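You operate a simulated robot arm through the tools that you are given. There is no shell and no other tool.

Carry out the task below with a simulated robot arm. There is one attempt and no reset: what you move stays moved.

JOB
Take the long green spanner on the grey table and put it away on the brown table. Put the blue spanner on the far end of the grey table away on the brown table. Take the wide blue ring and leave it in the grey bin on the grey table. Take the small white carton on the front table and put it away on the top of the brown desk. Put one of the white covers from the front table on the pale plate. Put the yellow-banded slotted holder on the middle of the front table away on the top of the small trolley. Fetch the white-banded nut from the middle table and set it on the far end of the front table. Put the tall tin with a green band on the centre of the middle table away on the near end of the middle table. Fetch the white bracket and set it on the far end of the middle table. Take the blue pad on the middle of the front table and put it away on the low yellow table. Put the grey rag on the top of the brown desk away on the vice end of the front table. Any order will do. Set down upright: wide blue ring, small white carton, tall tin with a green band, blue pad.

It is judged by the outcome, as a careful person would: the job done as asked, and still so three seconds after it is handed in. It fails if anything else is knocked over, pushed out of place, dropped, spilled or broken. A push-on lid holds only when it is set on centred and level and pressed home; a screw cap is set on level and turned clockwise until tight.

ROBOT AND FRAMES
A 7-joint arm with a two-finger parallel gripper on a trunk, on a base that drives. Base frame: it is fixed to the floor where the robot stands at the start and does not move with it; the origin is under the middle of the robot, x ahead of it, y to its left, z up; the surface under the hand at the start is at about z = 75. Lengths are in cm, angles in rad, forces in N, time in s.
Its first joint turns from -2.897 to 2.897 rad. Places, roughly: blue pad (10x7x8 cm) [80, -210, 80]; blue spanner (21x6x2 cm) [100, -10, 80]; brown table [-90, -10, 80]; far end of the front table [60, -260, 80]; far end of the middle table [70, -520, 80]; grey bin (20x15x9 cm) [100, 90, 80]; grey rag (8x6x4 cm) [260, -170, 80]; long green spanner [75, 0, 75]; low yellow table [340, 240, 30]; near end of the middle table [70, -420, 80]; pale plate (10x10x2 cm) [-180, -200, 80]; small white carton (7x12x17 cm) [50, -200, 90]; tall tin with a green band (9x10x11 cm) [60, -480, 80]; top of the brown desk [270, -210, 80]; top of the small trolley [-90, -570, 100]; vice end of the front table [60, -160, 80]; white bracket (7x5x4 cm) [60, -460, 80]; white cover (11x4x5 cm) [70, -190, 80]; white-banded nut (3x3x2 cm) [40, -500, 80]; wide blue ring (7x4x7 cm) [70, 60, 80]; yellow-banded slotted holder (7x7x5 cm) [90, -200, 80]. Payload 1.57 kg.
The TCP is the grasp point between the finger pads, 3 cm short of the fingertips. In the tool frame z runs along the fingers and y along their closing line. Largest opening 11 cm; finger width 2.4, thickness 1.2; the body of the gripper, 4.8 by 11.2 cm, starts 7.8 cm behind the TCP.
Orientation is told as [roll, pitch, yaw] about the base's x, y, z axes, in that order, counted from this pose: with the fingers straight down and closing along the base's y, the tool's x points along the base's -x, its y along +y and its z along -z.

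CONTROLS
- The arm moves only by the tool send_rows. Its argument "moves" is a list of rows, each a list of 3 entries, a list of its own where there are three numbers: the turn, a rotation vector about the base's x, y, z in rad, then the shift along the base's x, y, z in cm, then the finger opening in cm, from 0 to 11. In form: [[[rx, ry, rz], [dx, dy, dz], jaw], ...]. A call has 1 to 20 rows; each row shifts and turns the commanded pose from where the row before left it. A row lasts 0.2 s, in which the tool goes at most 5 cm and 0.15 rad; a call with a longer step from one row to the next is refused whole, and so is a gripper value outside its range. Where a pose cannot be reached the arm comes as near as it can. A force on the tool above 40 N (or 10 N above the force at the start of the call, whichever is more), or a blocked arm, ends the call early, and 0.2 s more pass. The fingers move at their own pace (about 10.8 cm/s each) and stop on an object; they squeeze with about 25 N. The grip force told is the motor's: it shows also when the fingers shut on nothing. Time passes only in rows, and 0.2 s behind the last, so rows that do not move let the fingers close. The reply holds the time, the measured pose of the TCP, the force on the tool along the base axes, the opening and the grip force, in the units named above and with some noise, with the torque about the TCP (base axes, N m) and any sound that the robot's microphone picked up.
- Cameras (640 x 400 px; columns grow to the right, rows downward): "scene" is now at [46.44, 14.44, 128.84]; the picture's right is [-0.82, -0.58, 0.00], its down [-0.50, 0.71, -0.50] and it looks along [0.29, -0.41, -0.87] (base axes); focal length 214 px, centre (320, 200). "wrist" rides on the gripper at [7, 1.6, -14.1] in the tool frame; the picture's right is [-0.23, 0.97, 0.00], its down [-0.86, -0.20, -0.48] and it looks along [-0.47, -0.11, 0.88] (tool axes); focal length 222 px, centre (320, 200). There is no depth. A picture from a camera that has moved, and an enlarged one, comes with that camera's place and axes in the base frame and with its lens. The place of the scene camera against the robot may be out by one fixed shift of up to 1.2 cm in any direction.
- get_image(camera): a new picture of that camera. No time passes.
- raise_lower(by): slides the trunk up (or, below 0, down) by that many cm; the arm and the scene camera ride with it, the base frame stays. It gives what a move gives, with no picture.
- drive_base(legs): drives the robot by 1 to 6 legs, each [ahead, left, turn to the left] in cm, cm and rad, along the robot's own axes; the way and the turn of a leg run together, so that a leg with both is an arc; at most 150 cm and 3.142 rad a leg. The arm and the cameras ride along, it lands a little off, and it stops where it bumps. It gives what a move gives.
- pan_tilt(pan, tilt): turns the head with the scene camera to pan (to the left, within 1.798 rad either way) and tilt (down, from -0.506 to 1.204), counted from straight ahead of the robot. It gives what a move gives.
- inspect(camera, box): a new picture of the part [left, top, right, bottom] of that camera's present view, enlarged. No time passes.
- finish_job(): hands the job in; it is judged then, once.

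Places have to be worked out from the pictures, the camera data and where the tool is seen. Open the gripper and draw the arm clear of the work before you hand the job in, unless the task says otherwise.

The tools are called by a JSON object that holds its "fn" and its "kwargs". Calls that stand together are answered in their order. send_rows: Moves the arm, as the interface text tells. Its arguments: {"type":"object","properties":{"moves":{"type":"array","items":{"type":"array"}}},"required":["moves"]} The other tools are called the same way: raise_lower (by) slides the trunk up or down; drive_base (legs) drives the base; pan_tilt (pan, tilt) turns the head that bears the scene camera; get_image (camera) takes a picture; inspect (camera, box) takes an enlarged picture of a part of a camera's view; finish_job () hands the job in.

At the start:

```text
time_s: 0.0
position: [68.27, 13.07, 108.26]
ee_rot: [0.001, -0.002, 0.001]
contact_force: [0.6, -0.3, -0.4]
torque: [-0.04, -0.01, -0.01]
width: 11.03
gripper_force: 0.1
trunk travel left (down, up): [-35.0, 26.0]
robot x, y, heading: [-0.04, 0.29, 0.001]
head pan, tilt: [-0.956, 1.049]
```

scene: 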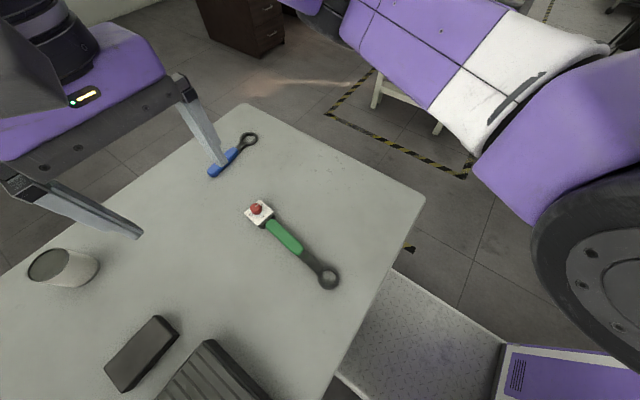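
wrist: 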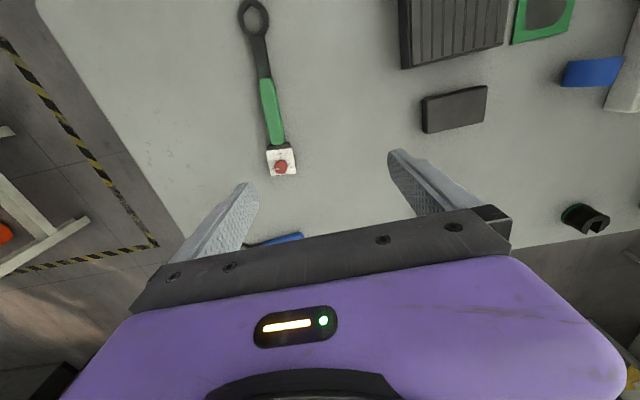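

I start by looking around: the first picture shows the long green spanner and the blue spanner on the grey table. I turn the head to see the whole of the table.

{"fn": "pan_tilt", "kwargs": {"pan": 0.0, "tilt": 0.8}}

{"fn": "get_image", "kwargs": {"camera": "scene"}}

```text
time_s: 1.2
position: [68.19, 12.99, 108.27]
ee_rot: [0.001, -0.001, 0.001]
contact_force: [-0.1, -0.3, 0.1]
torque: [0.04, 0.03, 0.04]
width: 11.03
gripper_force: 0.0
trunk travel left (down, up): [-35.0, 26.0]
robot x, y, heading: [-0.61, -0.04, 0.002]
head pan, tilt: [0.0, 0.799]
```

```text
taken
camera scene: at [50.67, 19.87, 130.69], right [0.0, -1.0, 0.0], down [-0.72, 0.0, -0.7], along [0.7, 0.0, -0.72], focal length 214 px, centre (320, 200)
```

scene: 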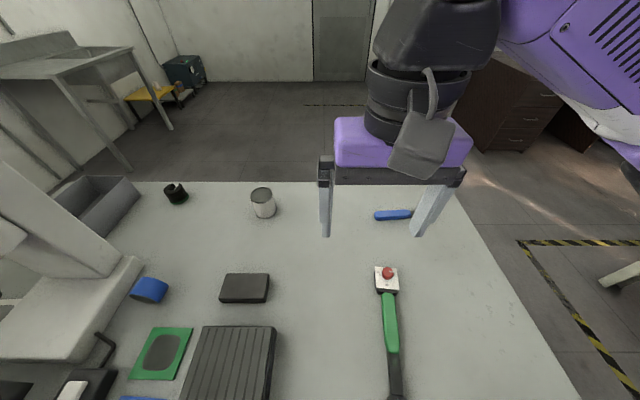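

The picture shows the grey table with both spanners, the blue ring, the bin and a white block with a red knob by the green spanner's head. I enlarge these parts.

{"fn": "inspect", "kwargs": {"camera": "scene", "box": [340, 180, 480, 400]}}

{"fn": "inspect", "kwargs": {"camera": "scene", "box": [40, 160, 220, 320]}}

{"fn": "inspect", "kwargs": {"camera": "wrist", "box": [200, 0, 340, 260]}}

```text
1.82 times, centred on (410, 290) of scene
camera zoom: at [50.67, 19.87, 130.69], right [0.0, -1.0, 0.0], down [-0.72, 0.0, -0.7], along [0.7, 0.0, -0.72], focal length 390 px, centre (156, 36)
```

zoom: 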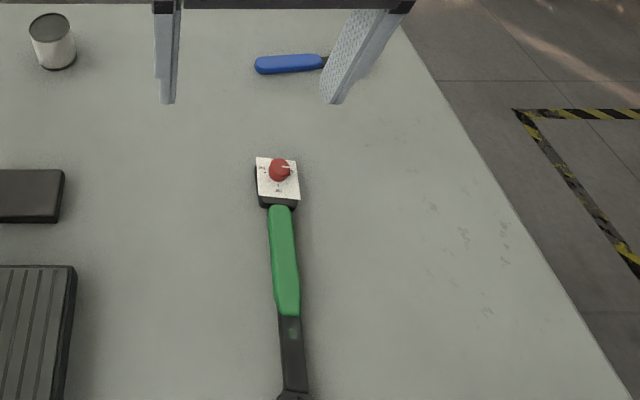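

```text
2.50 times, centred on (130, 240) of scene
camera zoom: at [50.67, 19.87, 130.69], right [0.0, -1.0, 0.0], down [-0.72, 0.0, -0.7], along [0.7, 0.0, -0.72], focal length 536 px, centre (795, 100)
```

zoom: 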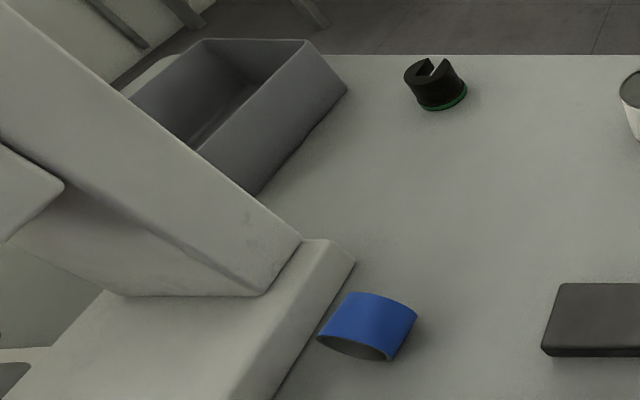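

```text
1.54 times, centred on (270, 130) of wrist
camera zoom: at [61.06, 14.72, 122.45], right [0.23, 0.97, 0.0], down [0.86, -0.2, 0.48], along [0.47, -0.11, -0.88], focal length 342 px, centre (397, 308)
```

zoom: 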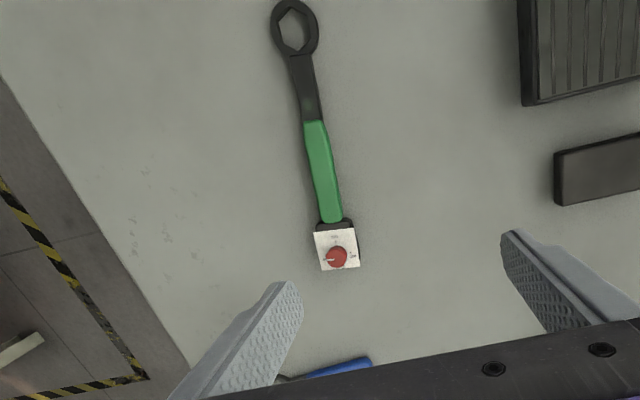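

The white block with a red knob sits at the handle end of the green spanner and looks like a separate switch box. Before touching anything I survey the surroundings by panning.

{"fn": "pan_tilt", "kwargs": {"pan": -0.9, "tilt": 0.35}}

{"fn": "get_image", "kwargs": {"camera": "scene"}}

{"fn": "pan_tilt", "kwargs": {"pan": -1.79, "tilt": 0.35}}

{"fn": "get_image", "kwargs": {"camera": "scene"}}

{"fn": "pan_tilt", "kwargs": {"pan": 0.9, "tilt": 0.35}}

{"fn": "get_image", "kwargs": {"camera": "scene"}}

{"fn": "pan_tilt", "kwargs": {"pan": 1.79, "tilt": 0.35}}

{"fn": "get_image", "kwargs": {"camera": "scene"}}

```text
time_s: 2.4
position: [68.18, 13.22, 108.33]
ee_rot: [-0.002, 0.001, -0.001]
contact_force: [-0.4, 0.1, -1.0]
torque: [0.02, 0.03, 0.02]
width: 11.0
gripper_force: 0.0
trunk travel left (down, up): [-35.0, 26.0]
robot x, y, heading: [-0.16, 0.14, -0.001]
head pan, tilt: [-0.901, 0.351]
```

```text
taken
camera scene: at [48.39, 12.59, 134.65], right [-0.78, -0.62, 0.0], down [-0.21, 0.27, -0.94], along [0.58, -0.74, -0.34], focal length 214 px, centre (320, 200)
```

scene: 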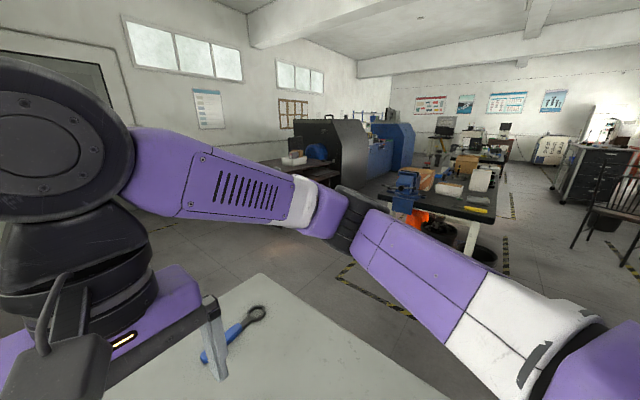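

```text
time_s: 3.6
position: [68.22, 13.11, 108.41]
ee_rot: [-0.001, -0.001, 0.0]
contact_force: [-0.7, -0.1, -0.3]
torque: [0.01, 0.01, 0.01]
width: 10.99
gripper_force: 0.1
trunk travel left (down, up): [-35.0, 26.0]
robot x, y, heading: [-0.27, -0.32, 0.001]
head pan, tilt: [-1.791, 0.351]
```

```text
taken
camera scene: at [40.58, 10.79, 134.65], right [-0.98, 0.22, 0.0], down [0.07, 0.34, -0.94], along [-0.2, -0.92, -0.34], focal length 214 px, centre (320, 200)
```

scene: 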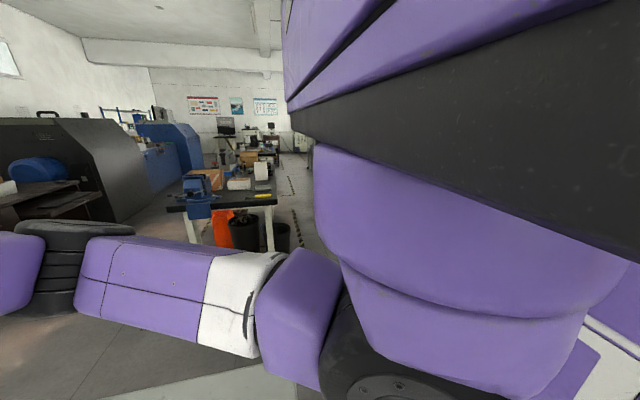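

```text
time_s: 6.0
position: [68.07, 12.95, 108.28]
ee_rot: [0.0, -0.001, 0.002]
contact_force: [-0.7, 1.4, 0.7]
torque: [0.0, 0.0, -0.03]
width: 11.02
gripper_force: 0.0
trunk travel left (down, up): [-35.0, 26.0]
robot x, y, heading: [0.13, -0.06, -0.0]
head pan, tilt: [0.901, 0.351]
```

```text
taken
camera scene: at [48.39, 27.17, 134.65], right [0.78, -0.62, 0.0], down [-0.21, -0.27, -0.94], along [0.58, 0.74, -0.34], focal length 214 px, centre (320, 200)
```

scene: 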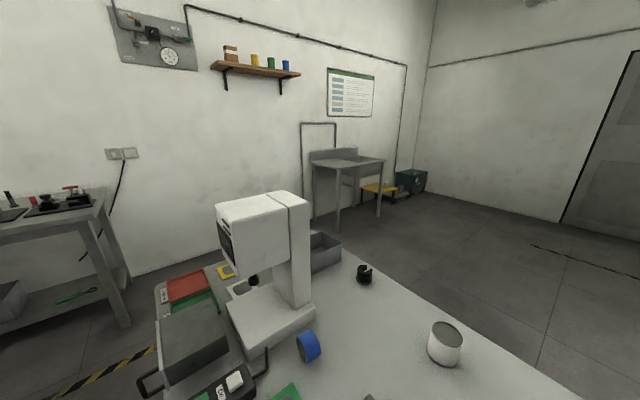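

```text
time_s: 7.2
position: [68.17, 13.01, 108.29]
ee_rot: [-0.001, 0.0, 0.0]
contact_force: [1.2, 0.3, 0.6]
torque: [-0.02, -0.01, 0.0]
width: 11.0
gripper_force: 0.0
trunk travel left (down, up): [-35.0, 26.0]
robot x, y, heading: [-0.1, 0.19, 0.003]
head pan, tilt: [1.791, 0.351]
```

```text
taken
camera scene: at [40.58, 28.97, 134.65], right [0.98, 0.22, 0.0], down [0.07, -0.34, -0.94], along [-0.2, 0.92, -0.34], focal length 214 px, centre (320, 200)
```

scene: 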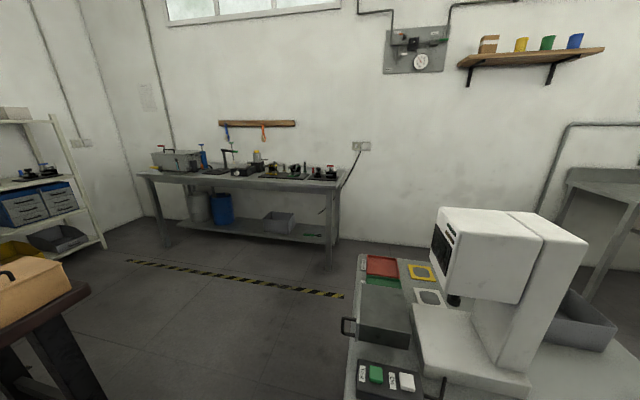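

I have the layout now. I move the hand over the spanner's handle end to see with the wrist camera whether the white block is separate.

{"fn": "pan_tilt", "kwargs": {"pan": 0.0, "tilt": 0.9}}

{"fn": "send_rows", "kwargs": {"moves": [[[0, 0, 0], [-3, -3, -3], 11], [[0, 0, 0], [-3, -3, -3], 11], [[0, 0, 0], [-2, -3, -3], 11], [[0, 0, 0], [0, 0, -3], 11], [[0, 0, 0], [0, 0, 0], 11]]}}

{"fn": "get_image", "kwargs": {"camera": "wrist"}}

{"fn": "get_image", "kwargs": {"camera": "scene"}}

```text
time_s: 9.0
position: [68.12, 12.98, 108.33]
ee_rot: [0.0, -0.001, 0.001]
contact_force: [-0.3, 0.9, 0.1]
torque: [-0.01, 0.02, 0.0]
width: 10.97
gripper_force: 0.0
trunk travel left (down, up): [-35.0, 26.0]
robot x, y, heading: [0.03, -0.17, -0.004]
head pan, tilt: [0.0, 0.901]
```

```text
refused: row 1 steps farther than a row can; nothing moved
```

```text
taken
camera wrist: at [61.06, 14.72, 122.45], right [0.23, 0.97, 0.0], down [0.86, -0.2, 0.48], along [0.47, -0.11, -0.88], focal length 222 px, centre (320, 200)
```

wrist: 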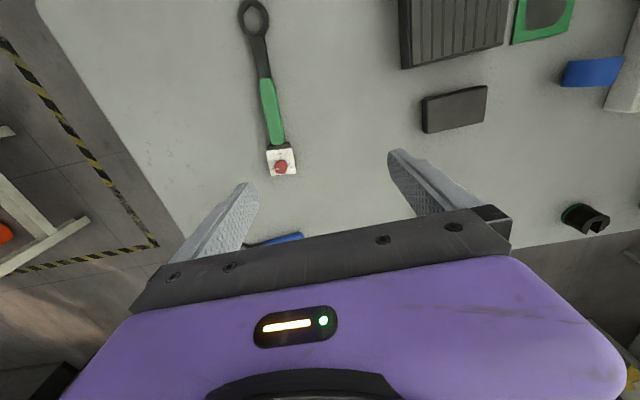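

```text
taken
camera scene: at [50.16, 19.88, 129.9], right [0.0, -1.0, 0.0], down [-0.78, 0.0, -0.62], along [0.62, 0.0, -0.78], focal length 214 px, centre (320, 200)
```

scene: 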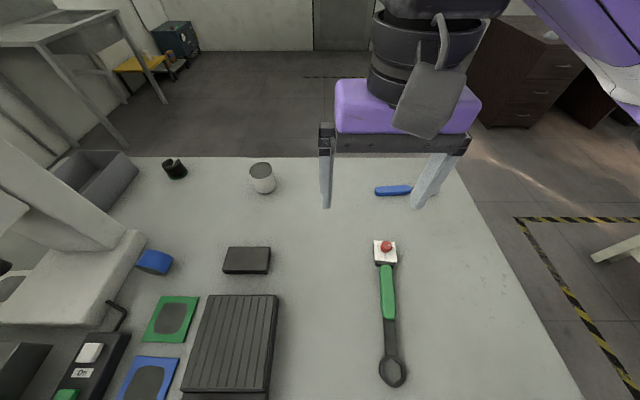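

That step was a touch too long for one row. I repeat it with shorter rows.

{"fn": "send_rows", "kwargs": {"moves": [[[0, 0, 0], [-2.5, -2.5, -2.5], 11], [[0, 0, 0], [-2.5, -2.5, -2.5], 11], [[0, 0, 0], [-2.5, -2.5, -2.5], 11], [[0, 0, 0], [-1.5, -1.5, -2.5], 11], [[0, 0, 0], [0, 0, -2], 11], [[0, 0, 0], [0, 0, 0], 11]]}}

{"fn": "get_image", "kwargs": {"camera": "wrist"}}

{"fn": "get_image", "kwargs": {"camera": "scene"}}

```text
time_s: 10.4
position: [59.12, 4.08, 96.26]
ee_rot: [0.001, -0.001, -0.001]
contact_force: [-0.2, 0.4, 0.1]
torque: [0.0, 0.0, 0.01]
width: 10.99
gripper_force: 0.0
trunk travel left (down, up): [-35.0, 26.0]
robot x, y, heading: [-0.22, -0.03, -0.004]
head pan, tilt: [0.0, 0.901]
```

```text
taken
camera wrist: at [51.99, 5.7, 110.26], right [0.23, 0.97, 0.0], down [0.86, -0.2, 0.48], along [0.47, -0.11, -0.88], focal length 222 px, centre (320, 200)
```

wrist: 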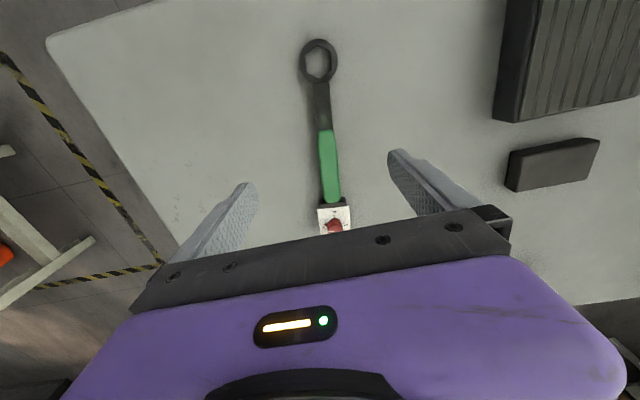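

```text
taken
camera scene: at [50.15, 19.88, 129.9], right [0.0, -1.0, 0.0], down [-0.78, 0.0, -0.62], along [0.62, 0.0, -0.78], focal length 214 px, centre (320, 200)
```

scene: 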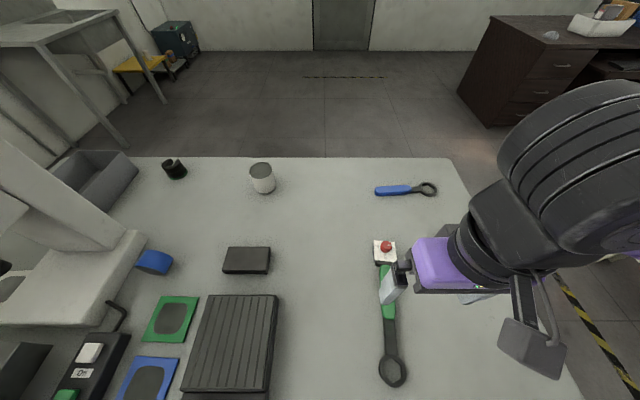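

{"fn": "inspect", "kwargs": {"camera": "wrist", "box": [280, 120, 380, 240]}}

{"fn": "inspect", "kwargs": {"camera": "scene", "box": [350, 210, 430, 300]}}

```text
3.33 times, centred on (330, 180) of wrist
camera zoom: at [51.99, 5.7, 110.26], right [0.23, 0.97, 0.0], down [0.86, -0.2, 0.48], along [0.47, -0.11, -0.88], focal length 740 px, centre (287, 267)
```

zoom: 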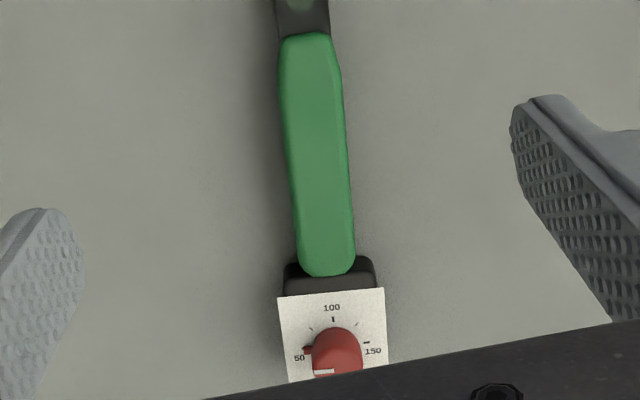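

```text
4.44 times, centred on (390, 255) of scene
camera zoom: at [50.15, 19.88, 129.9], right [0.0, -1.0, 0.0], down [-0.78, 0.0, -0.62], along [0.62, 0.0, -0.78], focal length 953 px, centre (9, -44)
```

zoom: 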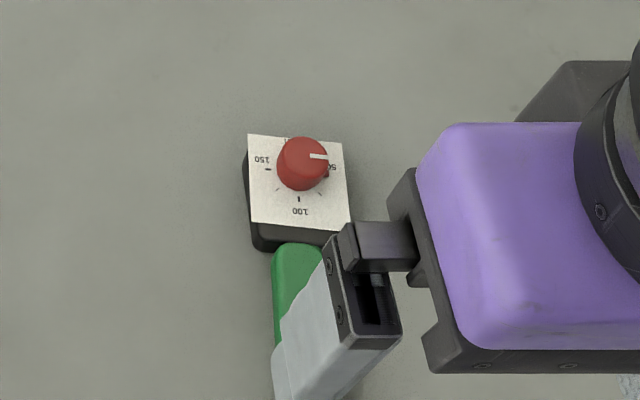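

The block carries a 50–100–150 scale and wraps the handle end, so it is the dial of a torque spanner and part of it. I judge the green handle to run from about (59, 4.9) to (71, 3.2); I go over its middle, turned -0.13 rad, and go down.

{"fn": "send_rows", "kwargs": {"moves": [[[0, 0, -0.13], [2.4, 0.1, -2], 11], [[0, 0, 0], [2.4, 0, -2.5], 11], [[0, 0, 0], [0, 0, -4], 11], [[0, 0, 0], [0, 0, -4], 11], [[0, 0, 0], [0, 0, 0], 11]]}}

{"fn": "get_image", "kwargs": {"camera": "wrist"}}

{"fn": "get_image", "kwargs": {"camera": "scene"}}

```text
time_s: 11.6
position: [63.85, 4.25, 83.82]
ee_rot: [0.0, 0.001, -0.128]
contact_force: [0.8, -0.4, -0.1]
torque: [-0.03, 0.01, 0.02]
width: 11.02
gripper_force: 0.0
trunk travel left (down, up): [-35.0, 26.0]
robot x, y, heading: [-0.03, -0.15, -0.002]
head pan, tilt: [0.0, 0.901]
```

```text
taken
camera wrist: at [57.01, 6.71, 97.95], right [0.35, 0.94, 0.0], down [0.82, -0.31, 0.48], along [0.45, -0.17, -0.88], focal length 222 px, centre (320, 200)
```

wrist: 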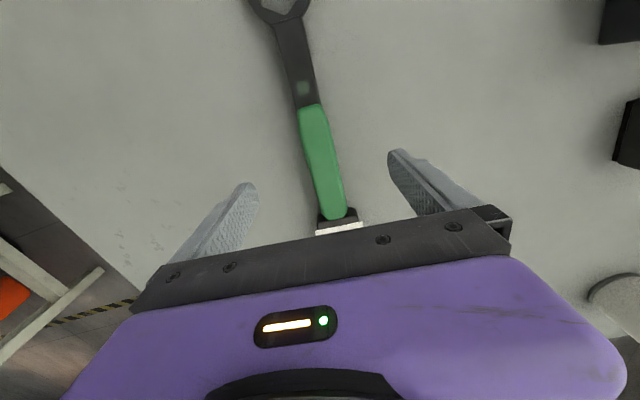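

```text
taken
camera scene: at [50.15, 19.88, 129.9], right [0.0, -1.0, 0.0], down [-0.78, 0.0, -0.62], along [0.62, 0.0, -0.78], focal length 214 px, centre (320, 200)
```

scene: 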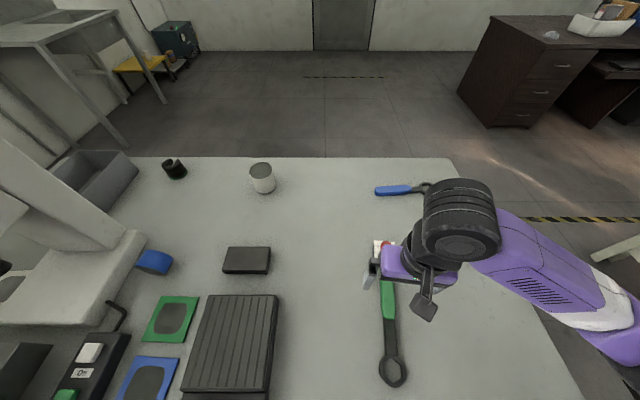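

The handle lies centred between the fingers, and its angle works out to -0.12 rad. I go down to about z 78.3 and close.

{"fn": "send_rows", "kwargs": {"moves": [[[0, 0, 0], [0, -0.1, -3], 11], [[0, 0, 0], [0, 0, -2.2], 11], [[0, 0, 0], [0, 0, 0], 11], [[0, 0, 0], [0, 0, 0], 0], [[0, 0, 0], [0, 0, 0], 0], [[0, 0, 0], [0, 0, 0], 0], [[0, 0, 0], [0, 0, 0], 0]]}}

{"fn": "get_image", "kwargs": {"camera": "wrist"}}

```text
time_s: 13.2
position: [63.92, 4.04, 78.79]
ee_rot: [-0.001, 0.0, -0.129]
contact_force: [-1.7, 1.2, 0.0]
torque: [0.03, -0.04, 0.09]
width: 2.99
gripper_force: 24.5
trunk travel left (down, up): [-35.0, 26.0]
robot x, y, heading: [0.26, 0.14, -0.002]
head pan, tilt: [0.0, 0.901]
```

```text
taken
camera wrist: at [57.12, 6.62, 92.9], right [0.35, 0.94, 0.0], down [0.82, -0.31, 0.48], along [0.45, -0.17, -0.88], focal length 222 px, centre (320, 200)
```

wrist: 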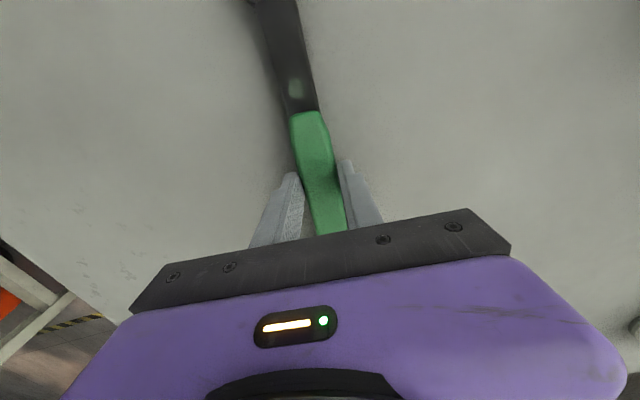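

The fingers hold the handle at 3.0 cm with 24.5 N. I lift a few centimetres and read the weight and the torque.

{"fn": "send_rows", "kwargs": {"moves": [[[0, 0, 0], [0, 0, 1], 0], [[0, 0, 0], [0, 0, 1.5], 0], [[0, 0, 0], [0, 0, 1.5], 0], [[0, 0, 0], [0, 0, 0], 0], [[0, 0, 0], [0, 0, 0], 0]]}}

{"fn": "get_image", "kwargs": {"camera": "wrist"}}

{"fn": "get_image", "kwargs": {"camera": "scene"}}

```text
time_s: 14.4
position: [64.01, 3.98, 82.68]
ee_rot: [-0.001, 0.002, -0.131]
contact_force: [0.1, -0.2, 0.0]
torque: [0.03, 0.0, 0.0]
width: 0.0
gripper_force: 21.0
trunk travel left (down, up): [-35.0, 26.0]
robot x, y, heading: [-0.09, -0.03, 0.003]
head pan, tilt: [0.0, 0.901]
```

```text
taken
camera wrist: at [57.16, 6.6, 96.84], right [0.35, 0.94, 0.0], down [0.82, -0.31, 0.48], along [0.45, -0.17, -0.88], focal length 222 px, centre (320, 200)
```

wrist: 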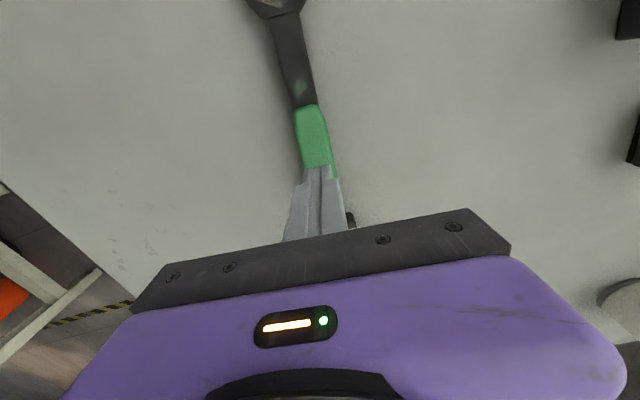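

```text
taken
camera scene: at [50.15, 19.88, 129.9], right [0.0, -1.0, 0.0], down [-0.78, 0.0, -0.62], along [0.62, 0.0, -0.78], focal length 214 px, centre (320, 200)
```

scene: 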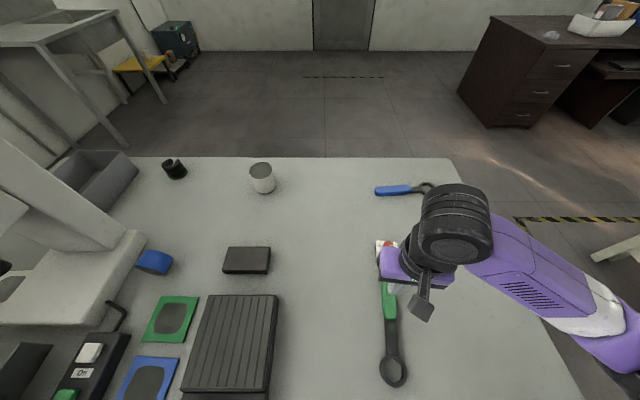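

The spanner slipped out: the grip was too shallow (tips at 75.8). It lies as before; I open and go down lower, to about z 78.0, watching the force.

{"fn": "send_rows", "kwargs": {"moves": [[[0, 0, 0], [0, 0, 0.5], 11], [[0, 0, 0], [0, 0, 0], 11], [[0, 0, 0], [0, 0, 0], 11]]}}

{"fn": "get_image", "kwargs": {"camera": "wrist"}}

{"fn": "inspect", "kwargs": {"camera": "scene", "box": [340, 220, 440, 400]}}

```text
time_s: 15.2
position: [64.05, 4.07, 83.16]
ee_rot: [-0.002, 0.001, -0.13]
contact_force: [0.6, -0.4, 0.0]
torque: [0.01, 0.01, 0.03]
width: 10.97
gripper_force: 0.0
trunk travel left (down, up): [-35.0, 26.0]
robot x, y, heading: [-0.23, 0.25, 0.003]
head pan, tilt: [0.0, 0.901]
```

```text
taken
camera wrist: at [57.16, 6.6, 97.31], right [0.35, 0.94, 0.0], down [0.82, -0.31, 0.48], along [0.45, -0.17, -0.88], focal length 222 px, centre (320, 200)
```

wrist: 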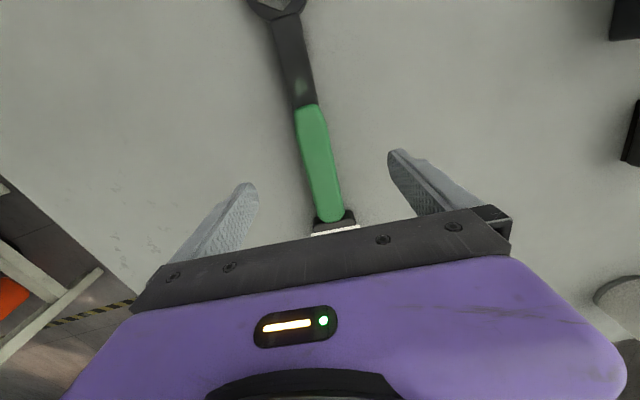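

```text
2.22 times, centred on (390, 310) of scene
camera zoom: at [50.15, 19.88, 129.9], right [0.0, -1.0, 0.0], down [-0.78, 0.0, -0.62], along [0.62, 0.0, -0.78], focal length 477 px, centre (164, -44)
```

zoom: 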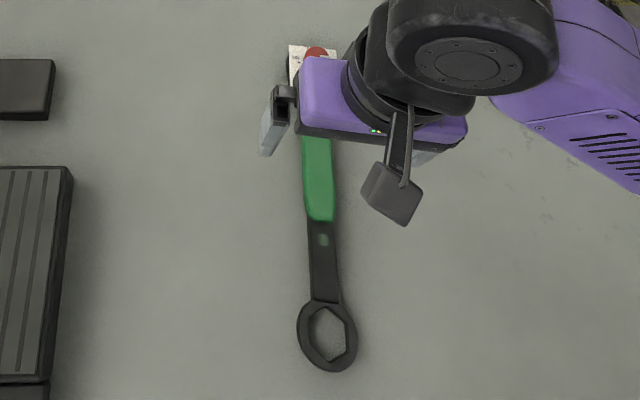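

It lies as before, centred between the fingers. I go down in small steps to find the table, then close longer.

{"fn": "send_rows", "kwargs": {"moves": [[[0, 0, 0], [0, 0, -3], 11], [[0, 0, 0], [0, 0, -1.2], 11], [[0, 0, 0], [0, 0, -0.5], 11], [[0, 0, 0], [0, 0, -0.3], 11], [[0, 0, 0], [0, 0, -0.2], 11], [[0, 0, 0], [0, 0, 0], 11]]}}

```text
time_s: 16.6
position: [64.06, 4.19, 77.97]
ee_rot: [-0.001, -0.001, -0.131]
contact_force: [0.5, -0.1, 3.5]
torque: [0.11, 0.05, 0.02]
width: 10.99
gripper_force: 0.0
trunk travel left (down, up): [-35.0, 26.0]
robot x, y, heading: [0.01, -0.22, -0.006]
head pan, tilt: [0.0, 0.901]
```

The tips just touch the table (3.5 N at z 78.0). I rise 0.15 cm and close, then lift gently.

{"fn": "send_rows", "kwargs": {"moves": [[[0, 0, 0], [0, 0, 0.15], 11], [[0, 0, 0], [0, 0, 0], 0], [[0, 0, 0], [0, 0, 0], 0], [[0, 0, 0], [0, 0, 0], 0], [[0, 0, 0], [0, 0, 0], 0], [[0, 0, 0], [0, 0, 0.5], 0], [[0, 0, 0], [0, 0, 0.5], 0], [[0, 0, 0], [0, 0, 0.5], 0], [[0, 0, 0], [0, 0, 0], 0]]}}

{"fn": "get_image", "kwargs": {"camera": "wrist"}}

```text
time_s: 18.6
position: [64.03, 4.22, 79.74]
ee_rot: [0.0, 0.0, -0.129]
contact_force: [-0.6, 0.0, -4.1]
torque: [0.03, 0.14, 0.0]
width: 3.0
gripper_force: 24.6
trunk travel left (down, up): [-35.0, 26.0]
robot x, y, heading: [-0.05, 0.26, -0.003]
head pan, tilt: [0.0, 0.901]
```

```text
taken
camera wrist: at [57.11, 6.67, 93.79], right [0.35, 0.94, 0.0], down [0.82, -0.31, 0.48], along [0.45, -0.17, -0.88], focal length 222 px, centre (320, 200)
```

wrist: 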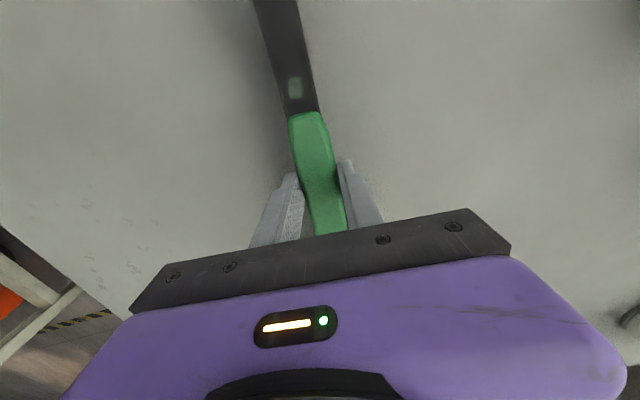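

The spanner is held (about 4 N), with its centre of mass some 3 cm towards the dial. I set it down again, shift the grip 3 cm towards the dial, and lift again.

{"fn": "send_rows", "kwargs": {"moves": [[[0, 0, 0], [0, 0, -0.7], 0], [[0, 0, 0], [0, 0, -0.7], 0], [[0, 0, 0], [0, 0, 0], 0], [[0, 0, 0], [0, 0, 0], 5], [[0, 0, 0], [0, 0, 0], 5], [[0, 0, 0], [1.5, -0.2, 0], 5], [[0, 0, 0], [1.3, -0.18, 0], 5], [[0, 0, 0], [0, 0, -0.1], 5], [[0, 0, 0], [0, 0, 0], 0], [[0, 0, 0], [0, 0, 0], 0], [[0, 0, 0], [0, 0, 0], 0], [[0, 0, 0], [0, 0, 0.6], 0], [[0, 0, 0], [0, 0, 1], 0], [[0, 0, 0], [0, 0, 1], 0], [[0, 0, 0], [0, 0, 0], 0]]}}

{"fn": "get_image", "kwargs": {"camera": "wrist"}}

{"fn": "inspect", "kwargs": {"camera": "scene", "box": [340, 180, 440, 400]}}

```text
time_s: 21.8
position: [66.66, 3.67, 80.81]
ee_rot: [0.0, -0.001, -0.129]
contact_force: [-0.6, 0.7, -6.0]
torque: [-0.04, -0.01, -0.03]
width: 2.99
gripper_force: 25.0
trunk travel left (down, up): [-35.0, 26.0]
robot x, y, heading: [-0.13, -0.04, -0.001]
head pan, tilt: [0.0, 0.901]
```

```text
taken
camera wrist: at [59.86, 6.26, 94.85], right [0.35, 0.94, 0.0], down [0.82, -0.31, 0.48], along [0.45, -0.17, -0.88], focal length 222 px, centre (320, 200)
```

wrist: 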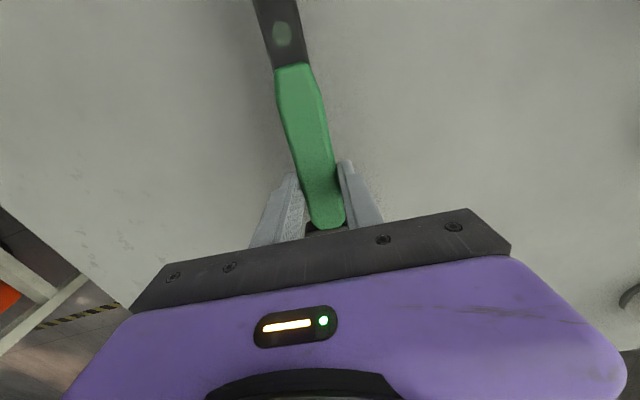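

```text
1.82 times, centred on (390, 290) of scene
camera zoom: at [50.16, 19.88, 129.89], right [0.0, -1.0, 0.0], down [-0.78, 0.0, -0.62], along [0.62, 0.0, -0.78], focal length 390 px, centre (193, 36)
```

zoom: 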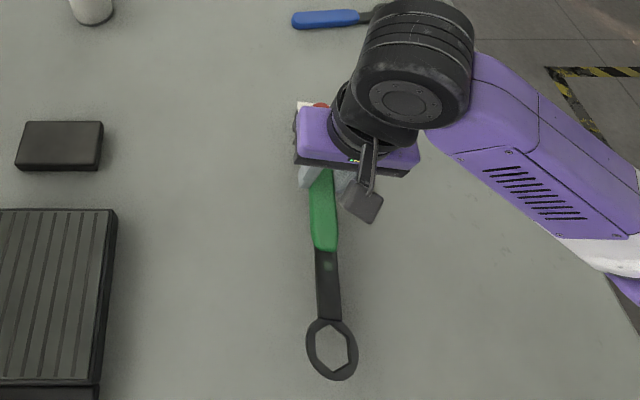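

Balanced now: 6 N and no torque. I lift to about z 106, then turn the base right, away from the press, to face the brown table behind.

{"fn": "send_rows", "kwargs": {"moves": [[[0, 0, 0], [0, 0, 3], 0], [[0, 0, 0], [0, 0, 4], 0], [[0, 0, 0], [0, 0, 4], 0], [[0, 0, 0], [0, 0, 4], 0], [[0, 0, 0], [0, 0, 4], 0], [[0, 0, 0], [0, 0, 4], 0], [[0, 0, 0], [0, 0, 2], 0], [[0, 0, 0], [0, 0, 0], 0]]}}

{"fn": "drive_base", "kwargs": {"legs": [[0, 0, -1.5]]}}

{"fn": "get_image", "kwargs": {"camera": "scene"}}

{"fn": "get_image", "kwargs": {"camera": "wrist"}}

```text
time_s: 23.6
position: [66.83, 3.79, 105.68]
ee_rot: [0.002, 0.0, -0.128]
contact_force: [-0.2, 0.2, -5.3]
torque: [0.0, 0.0, -0.01]
width: 2.98
gripper_force: 24.5
trunk travel left (down, up): [-35.0, 26.0]
robot x, y, heading: [0.34, -0.21, -0.006]
head pan, tilt: [0.0, 0.901]
```

```text
time_s: 27.8
position: [5.74, -66.58, 105.72]
ee_rot: [-0.001, 0.001, -1.671]
contact_force: [0.6, -0.3, -5.1]
torque: [-0.05, 0.04, 0.0]
width: 2.98
gripper_force: 24.4
trunk travel left (down, up): [-35.0, 26.0]
robot x, y, heading: [0.14, -0.29, -1.544]
head pan, tilt: [0.0, 0.901]
```

```text
taken
camera scene: at [21.43, -49.75, 129.89], right [-1.0, -0.03, 0.0], down [-0.02, 0.78, -0.62], along [0.02, -0.62, -0.78], focal length 214 px, centre (320, 200)
```

scene: 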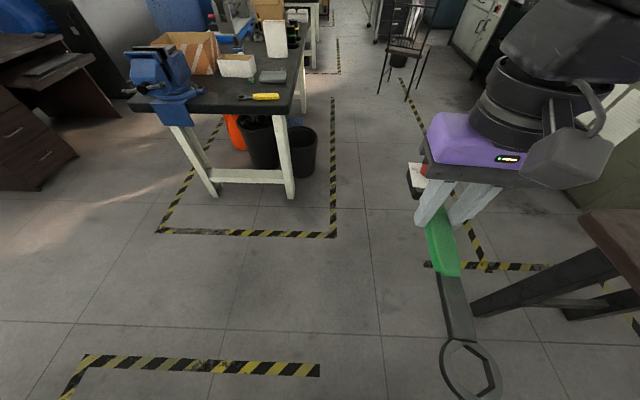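

```text
taken
camera wrist: at [7.92, -59.8, 119.76], right [0.95, -0.32, 0.0], down [-0.28, -0.83, 0.48], along [-0.15, -0.45, -0.88], focal length 222 px, centre (320, 200)
```

wrist: 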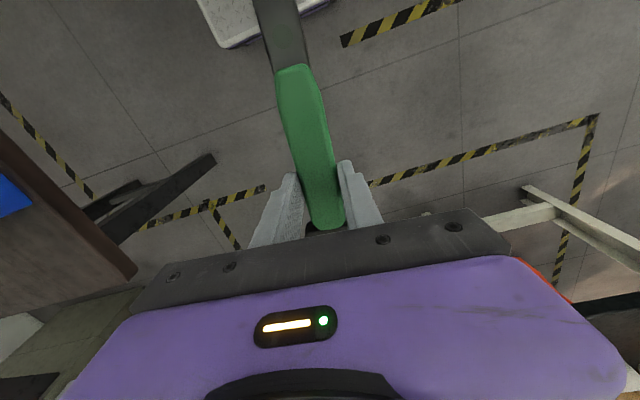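

The spanner is held and I see the front table ahead. I go on turning right to face the brown table.

{"fn": "drive_base", "kwargs": {"legs": [[0, 0, -1.59]]}}

{"fn": "get_image", "kwargs": {"camera": "scene"}}

{"fn": "get_image", "kwargs": {"camera": "wrist"}}

```text
time_s: 29.9
position: [-29.58, -59.35, 105.58]
ee_rot: [-0.001, 0.003, -2.202]
contact_force: [-0.1, 0.7, -5.3]
torque: [0.0, 0.03, 0.02]
width: 3.0
gripper_force: 25.7
trunk travel left (down, up): [-35.0, 26.0]
robot x, y, heading: [-1.14, 1.34, -2.074]
head pan, tilt: [0.0, 0.901]
stopped in leg 1: the robot was blocked; the commanded pose is now the measured one
```

```text
taken
camera scene: at [-7.64, -52.76, 129.89], right [-0.88, 0.48, 0.0], down [0.38, 0.69, -0.62], along [-0.3, -0.54, -0.78], focal length 214 px, centre (320, 200)
```

scene: 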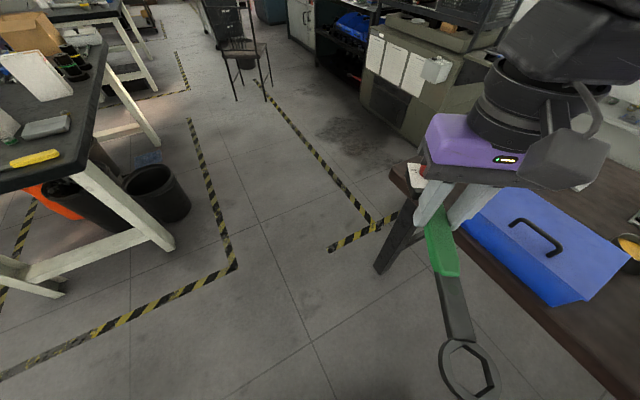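

```text
taken
camera wrist: at [-24.37, -54.57, 119.68], right [0.65, -0.76, 0.0], down [-0.67, -0.57, 0.48], along [-0.36, -0.31, -0.88], focal length 222 px, centre (320, 200)
```

wrist: 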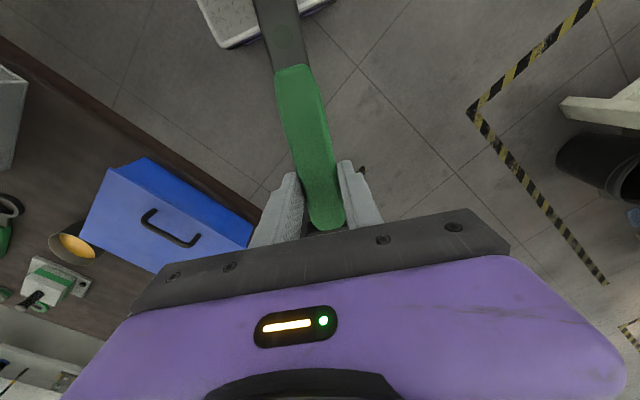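

The turn was blocked at heading -2.07. I look around with the head to find what the robot met.

{"fn": "pan_tilt", "kwargs": {"pan": -1.2, "tilt": 0.7}}

{"fn": "get_image", "kwargs": {"camera": "scene"}}

{"fn": "pan_tilt", "kwargs": {"pan": -1.79, "tilt": 1.0}}

{"fn": "get_image", "kwargs": {"camera": "scene"}}

{"fn": "pan_tilt", "kwargs": {"pan": 1.79, "tilt": 1.0}}

{"fn": "get_image", "kwargs": {"camera": "scene"}}

```text
time_s: 31.3
position: [-29.7, -59.38, 105.69]
ee_rot: [-0.001, -0.001, -2.201]
contact_force: [-0.1, 0.3, -5.3]
torque: [-0.03, 0.0, 0.02]
width: 2.97
gripper_force: 24.5
trunk travel left (down, up): [-35.0, 26.0]
robot x, y, heading: [-1.16, 1.34, -2.072]
head pan, tilt: [-1.201, 0.7]
```

```text
taken
camera scene: at [-12.41, -45.01, 131.51], right [0.13, 0.99, 0.0], down [0.64, -0.09, -0.76], along [-0.76, 0.1, -0.64], focal length 214 px, centre (320, 200)
```

scene: 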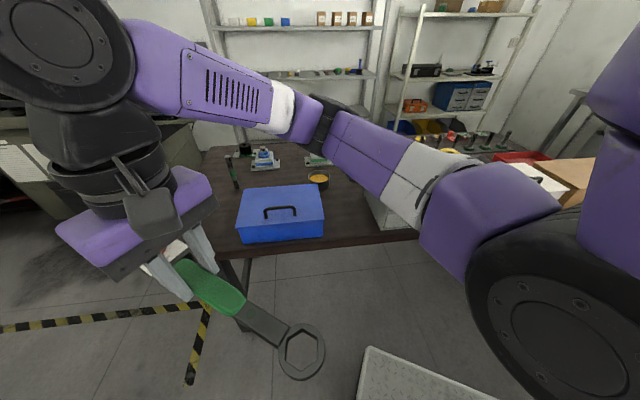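

```text
time_s: 32.3
position: [-29.69, -59.29, 105.67]
ee_rot: [0.0, 0.001, -2.203]
contact_force: [0.3, -0.1, -5.4]
torque: [0.01, 0.02, 0.03]
width: 3.0
gripper_force: 25.1
trunk travel left (down, up): [-35.0, 26.0]
robot x, y, heading: [-0.42, 1.26, -2.08]
head pan, tilt: [-1.791, 1.0]
```

```text
taken
camera scene: at [-9.22, -41.52, 129.17], right [0.66, 0.75, 0.0], down [0.63, -0.56, -0.54], along [-0.41, 0.36, -0.84], focal length 214 px, centre (320, 200)
```

scene: 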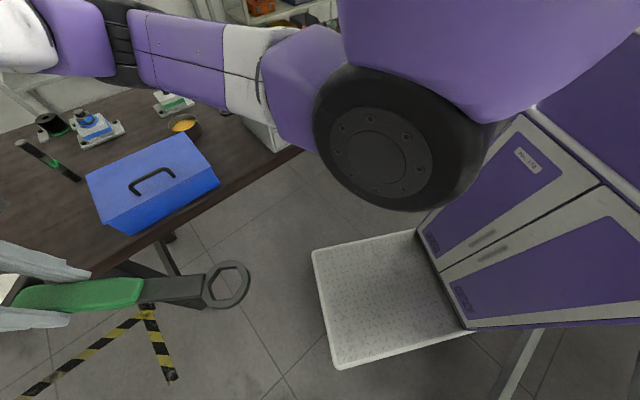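

```text
time_s: 35.3
position: [-29.63, -59.19, 105.68]
ee_rot: [0.001, 0.003, -2.204]
contact_force: [-0.7, 0.2, -5.6]
torque: [-0.02, -0.02, 0.02]
width: 2.94
gripper_force: 24.9
trunk travel left (down, up): [-35.0, 26.0]
robot x, y, heading: [-0.83, 1.0, -2.07]
head pan, tilt: [1.791, 1.0]
```

```text
taken
camera scene: at [2.69, -48.08, 129.17], right [-0.28, -0.96, 0.0], down [-0.81, 0.24, -0.54], along [0.52, -0.15, -0.84], focal length 214 px, centre (320, 200)
```

scene: 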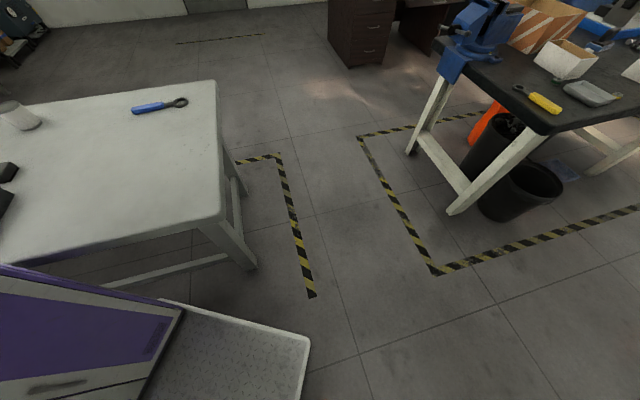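

The rear corner of the base met the grey table's edge; base is about 76 x 46 cm and the aisle is narrow. I shift about 9 cm towards the brown table and go on turning.

{"fn": "pan_tilt", "kwargs": {"pan": 0.0, "tilt": 0.9}}

{"fn": "drive_base", "kwargs": {"legs": [[4.4, -8.0, 0]]}}

{"fn": "drive_base", "kwargs": {"legs": [[0, 0, -0.5]]}}

{"fn": "get_image", "kwargs": {"camera": "scene"}}

{"fn": "get_image", "kwargs": {"camera": "wrist"}}

```text
time_s: 37.1
position: [-29.64, -59.25, 105.66]
ee_rot: [0.001, 0.001, -2.203]
contact_force: [0.1, 0.2, -5.3]
torque: [-0.03, -0.01, 0.0]
width: 2.99
gripper_force: 24.5
trunk travel left (down, up): [-35.0, 26.0]
robot x, y, heading: [-0.87, 1.47, -2.074]
head pan, tilt: [0.0, 0.901]
```

```text
time_s: 38.2
position: [-38.98, -59.19, 105.6]
ee_rot: [0.001, 0.004, -2.202]
contact_force: [-0.3, -0.3, -5.4]
torque: [-0.03, 0.0, -0.03]
width: 2.98
gripper_force: 24.6
trunk travel left (down, up): [-35.0, 26.0]
robot x, y, heading: [-9.96, 0.83, -2.071]
head pan, tilt: [0.0, 0.901]
```

```text
time_s: 40.0
position: [-64.18, -38.11, 105.63]
ee_rot: [0.001, 0.001, -2.699]
contact_force: [-0.7, 0.5, -5.4]
torque: [-0.05, 0.02, 0.0]
width: 3.01
gripper_force: 25.3
trunk travel left (down, up): [-35.0, 26.0]
robot x, y, heading: [-10.03, 1.27, -2.571]
head pan, tilt: [0.0, 0.901]
```

```text
taken
camera scene: at [-41.65, -42.94, 129.89], right [-0.54, 0.84, 0.0], down [0.66, 0.42, -0.62], along [-0.52, -0.33, -0.78], focal length 214 px, centre (320, 200)
```

scene: 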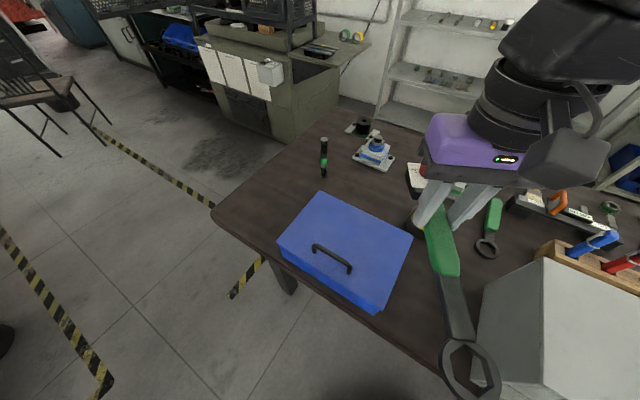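

```text
taken
camera wrist: at [-57.3, -36.54, 119.71], right [0.21, -0.98, 0.0], down [-0.86, -0.19, 0.48], along [-0.47, -0.1, -0.88], focal length 222 px, centre (320, 200)
```

wrist: 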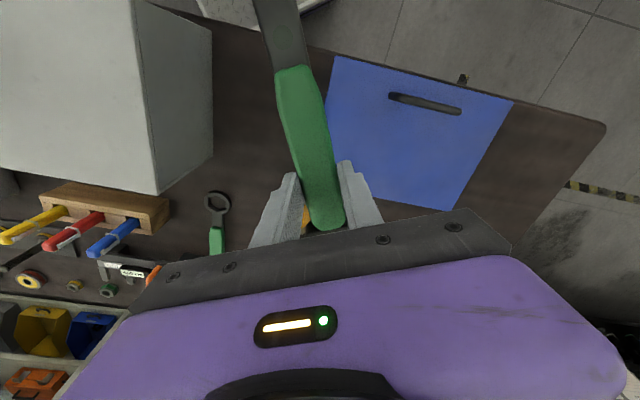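

I now see the brown table top: a blue toolbox, a black-green tool, a small device, a tall white box. I enlarge the free area left of and behind the toolbox.

{"fn": "inspect", "kwargs": {"camera": "scene", "box": [200, 90, 440, 320]}}

{"fn": "pan_tilt", "kwargs": {"pan": 0.4, "tilt": 0.9}}

{"fn": "get_image", "kwargs": {"camera": "scene"}}

```text
1.74 times, centred on (320, 205) of scene
camera zoom: at [-41.65, -42.94, 129.89], right [-0.54, 0.84, 0.0], down [0.66, 0.42, -0.62], along [-0.52, -0.33, -0.78], focal length 373 px, centre (320, 191)
```

zoom: 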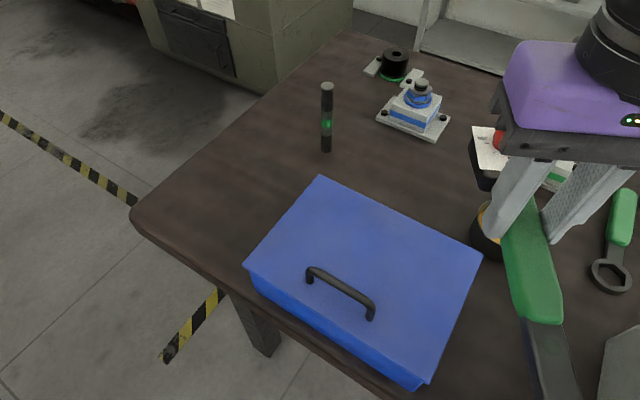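

```text
time_s: 40.9
position: [-64.14, -38.14, 105.65]
ee_rot: [0.001, 0.001, -2.7]
contact_force: [0.0, 0.5, -5.2]
torque: [-0.01, 0.01, 0.01]
width: 2.97
gripper_force: 25.0
trunk travel left (down, up): [-35.0, 26.0]
robot x, y, heading: [-10.11, 1.18, -2.572]
head pan, tilt: [0.4, 0.901]
```

```text
taken
camera scene: at [-39.57, -45.09, 129.89], right [-0.82, 0.57, 0.0], down [0.44, 0.65, -0.62], along [-0.35, -0.51, -0.78], focal length 214 px, centre (320, 200)
```

scene: 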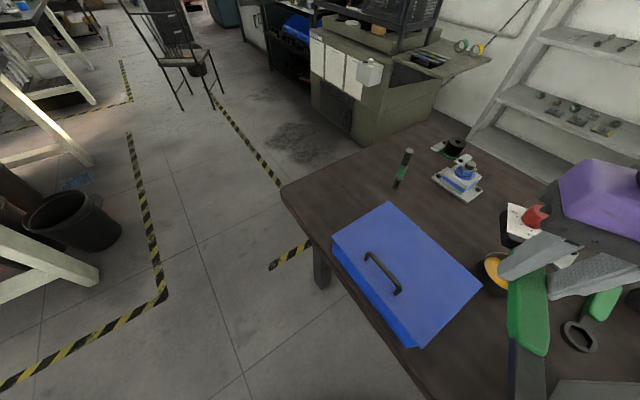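

The strip left of the toolbox (y about -63 to -90, x -55 to -85) is free. I drive 30 cm along -y so that it comes within reach.

{"fn": "drive_base", "kwargs": {"legs": [[16.2, 25.3, 0]]}}

{"fn": "pan_tilt", "kwargs": {"pan": 0.2, "tilt": 0.9}}

{"fn": "get_image", "kwargs": {"camera": "scene"}}

{"fn": "get_image", "kwargs": {"camera": "wrist"}}

```text
time_s: 42.9
position: [-64.16, -67.62, 105.64]
ee_rot: [-0.001, 0.002, -2.702]
contact_force: [0.1, -0.8, -5.1]
torque: [-0.04, 0.03, -0.01]
width: 3.0
gripper_force: 24.8
trunk travel left (down, up): [-35.0, 26.0]
robot x, y, heading: [-9.86, -28.75, -2.575]
head pan, tilt: [0.4, 0.901]
```

```text
time_s: 43.6
position: [-64.22, -67.59, 105.56]
ee_rot: [-0.001, 0.002, -2.703]
contact_force: [-0.7, 1.3, -5.5]
torque: [-0.01, 0.04, -0.01]
width: 3.0
gripper_force: 24.8
trunk travel left (down, up): [-35.0, 26.0]
robot x, y, heading: [-10.13, -28.67, -2.578]
head pan, tilt: [0.201, 0.901]
```

```text
taken
camera scene: at [-40.75, -73.68, 129.89], right [-0.7, 0.72, 0.0], down [0.56, 0.55, -0.62], along [-0.45, -0.43, -0.78], focal length 214 px, centre (320, 200)
```

scene: 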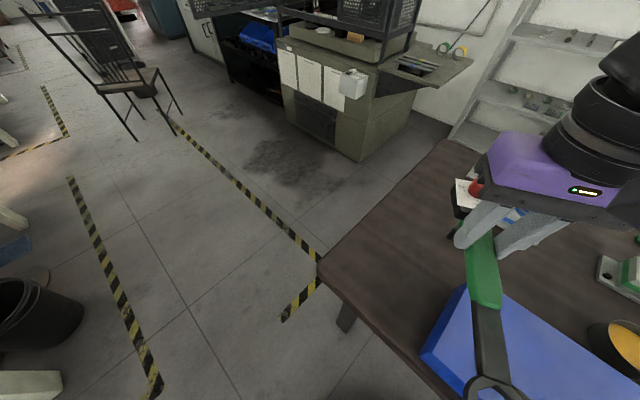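

```text
taken
camera wrist: at [-57.34, -66.07, 119.7], right [0.21, -0.98, 0.0], down [-0.86, -0.18, 0.48], along [-0.47, -0.1, -0.88], focal length 222 px, centre (320, 200)
```

wrist: 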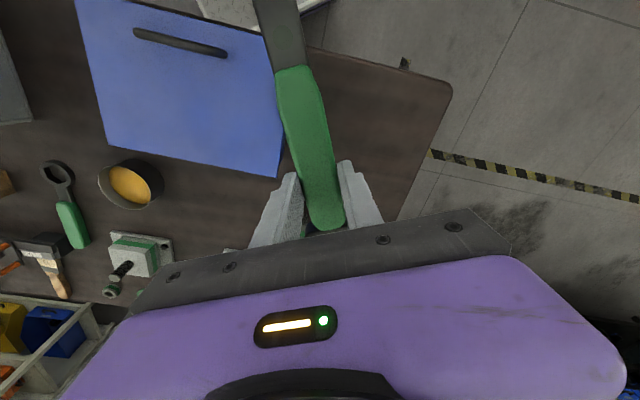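

The near-left part of the table is clear. I carry the spanner over it, turn it along x, and come down part way.

{"fn": "send_rows", "kwargs": {"moves": [[[0, 0, -0.1], [-2.8, -2.4, 0], 0], [[0, 0, -0.12], [-2.8, -2.4, 0], 0], [[0, 0, -0.12], [-2.8, -2.3, 0], 0], [[0, 0, -0.1], [-2.8, -2.3, 0], 0], [[0, 0, 0], [0, 0, -4], 0], [[0, 0, 0], [0, 0, -4], 0], [[0, 0, 0], [0, 0, -4], 0], [[0, 0, 0], [0, 0, 0], 0]]}}

{"fn": "get_image", "kwargs": {"camera": "scene"}}

{"fn": "get_image", "kwargs": {"camera": "wrist"}}

```text
time_s: 45.4
position: [-75.39, -77.04, 93.43]
ee_rot: [0.0, 0.0, -3.141]
contact_force: [-0.1, -0.8, -5.0]
torque: [-0.01, -0.01, 0.0]
width: 3.0
gripper_force: 25.7
trunk travel left (down, up): [-35.0, 26.0]
robot x, y, heading: [-10.01, -28.19, -2.576]
head pan, tilt: [0.201, 0.901]
```

```text
taken
camera scene: at [-40.75, -73.68, 129.9], right [-0.69, 0.72, 0.0], down [0.56, 0.54, -0.62], along [-0.45, -0.43, -0.78], focal length 214 px, centre (320, 200)
```

scene: 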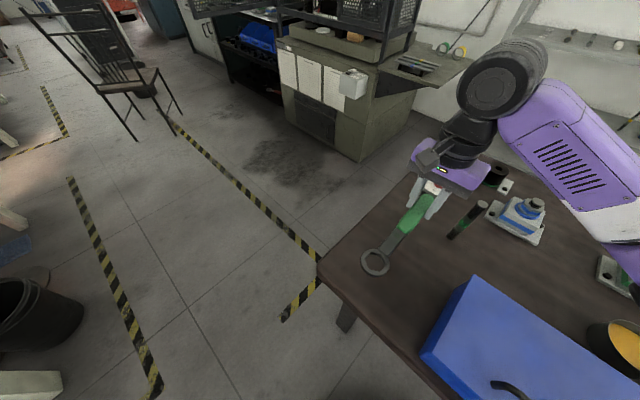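

```text
taken
camera wrist: at [-68.58, -78.62, 107.53], right [-0.23, -0.97, 0.0], down [-0.86, 0.2, 0.48], along [-0.47, 0.11, -0.88], focal length 222 px, centre (320, 200)
```

wrist: 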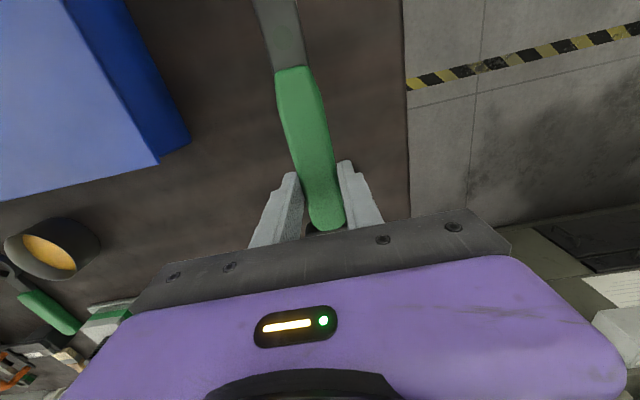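

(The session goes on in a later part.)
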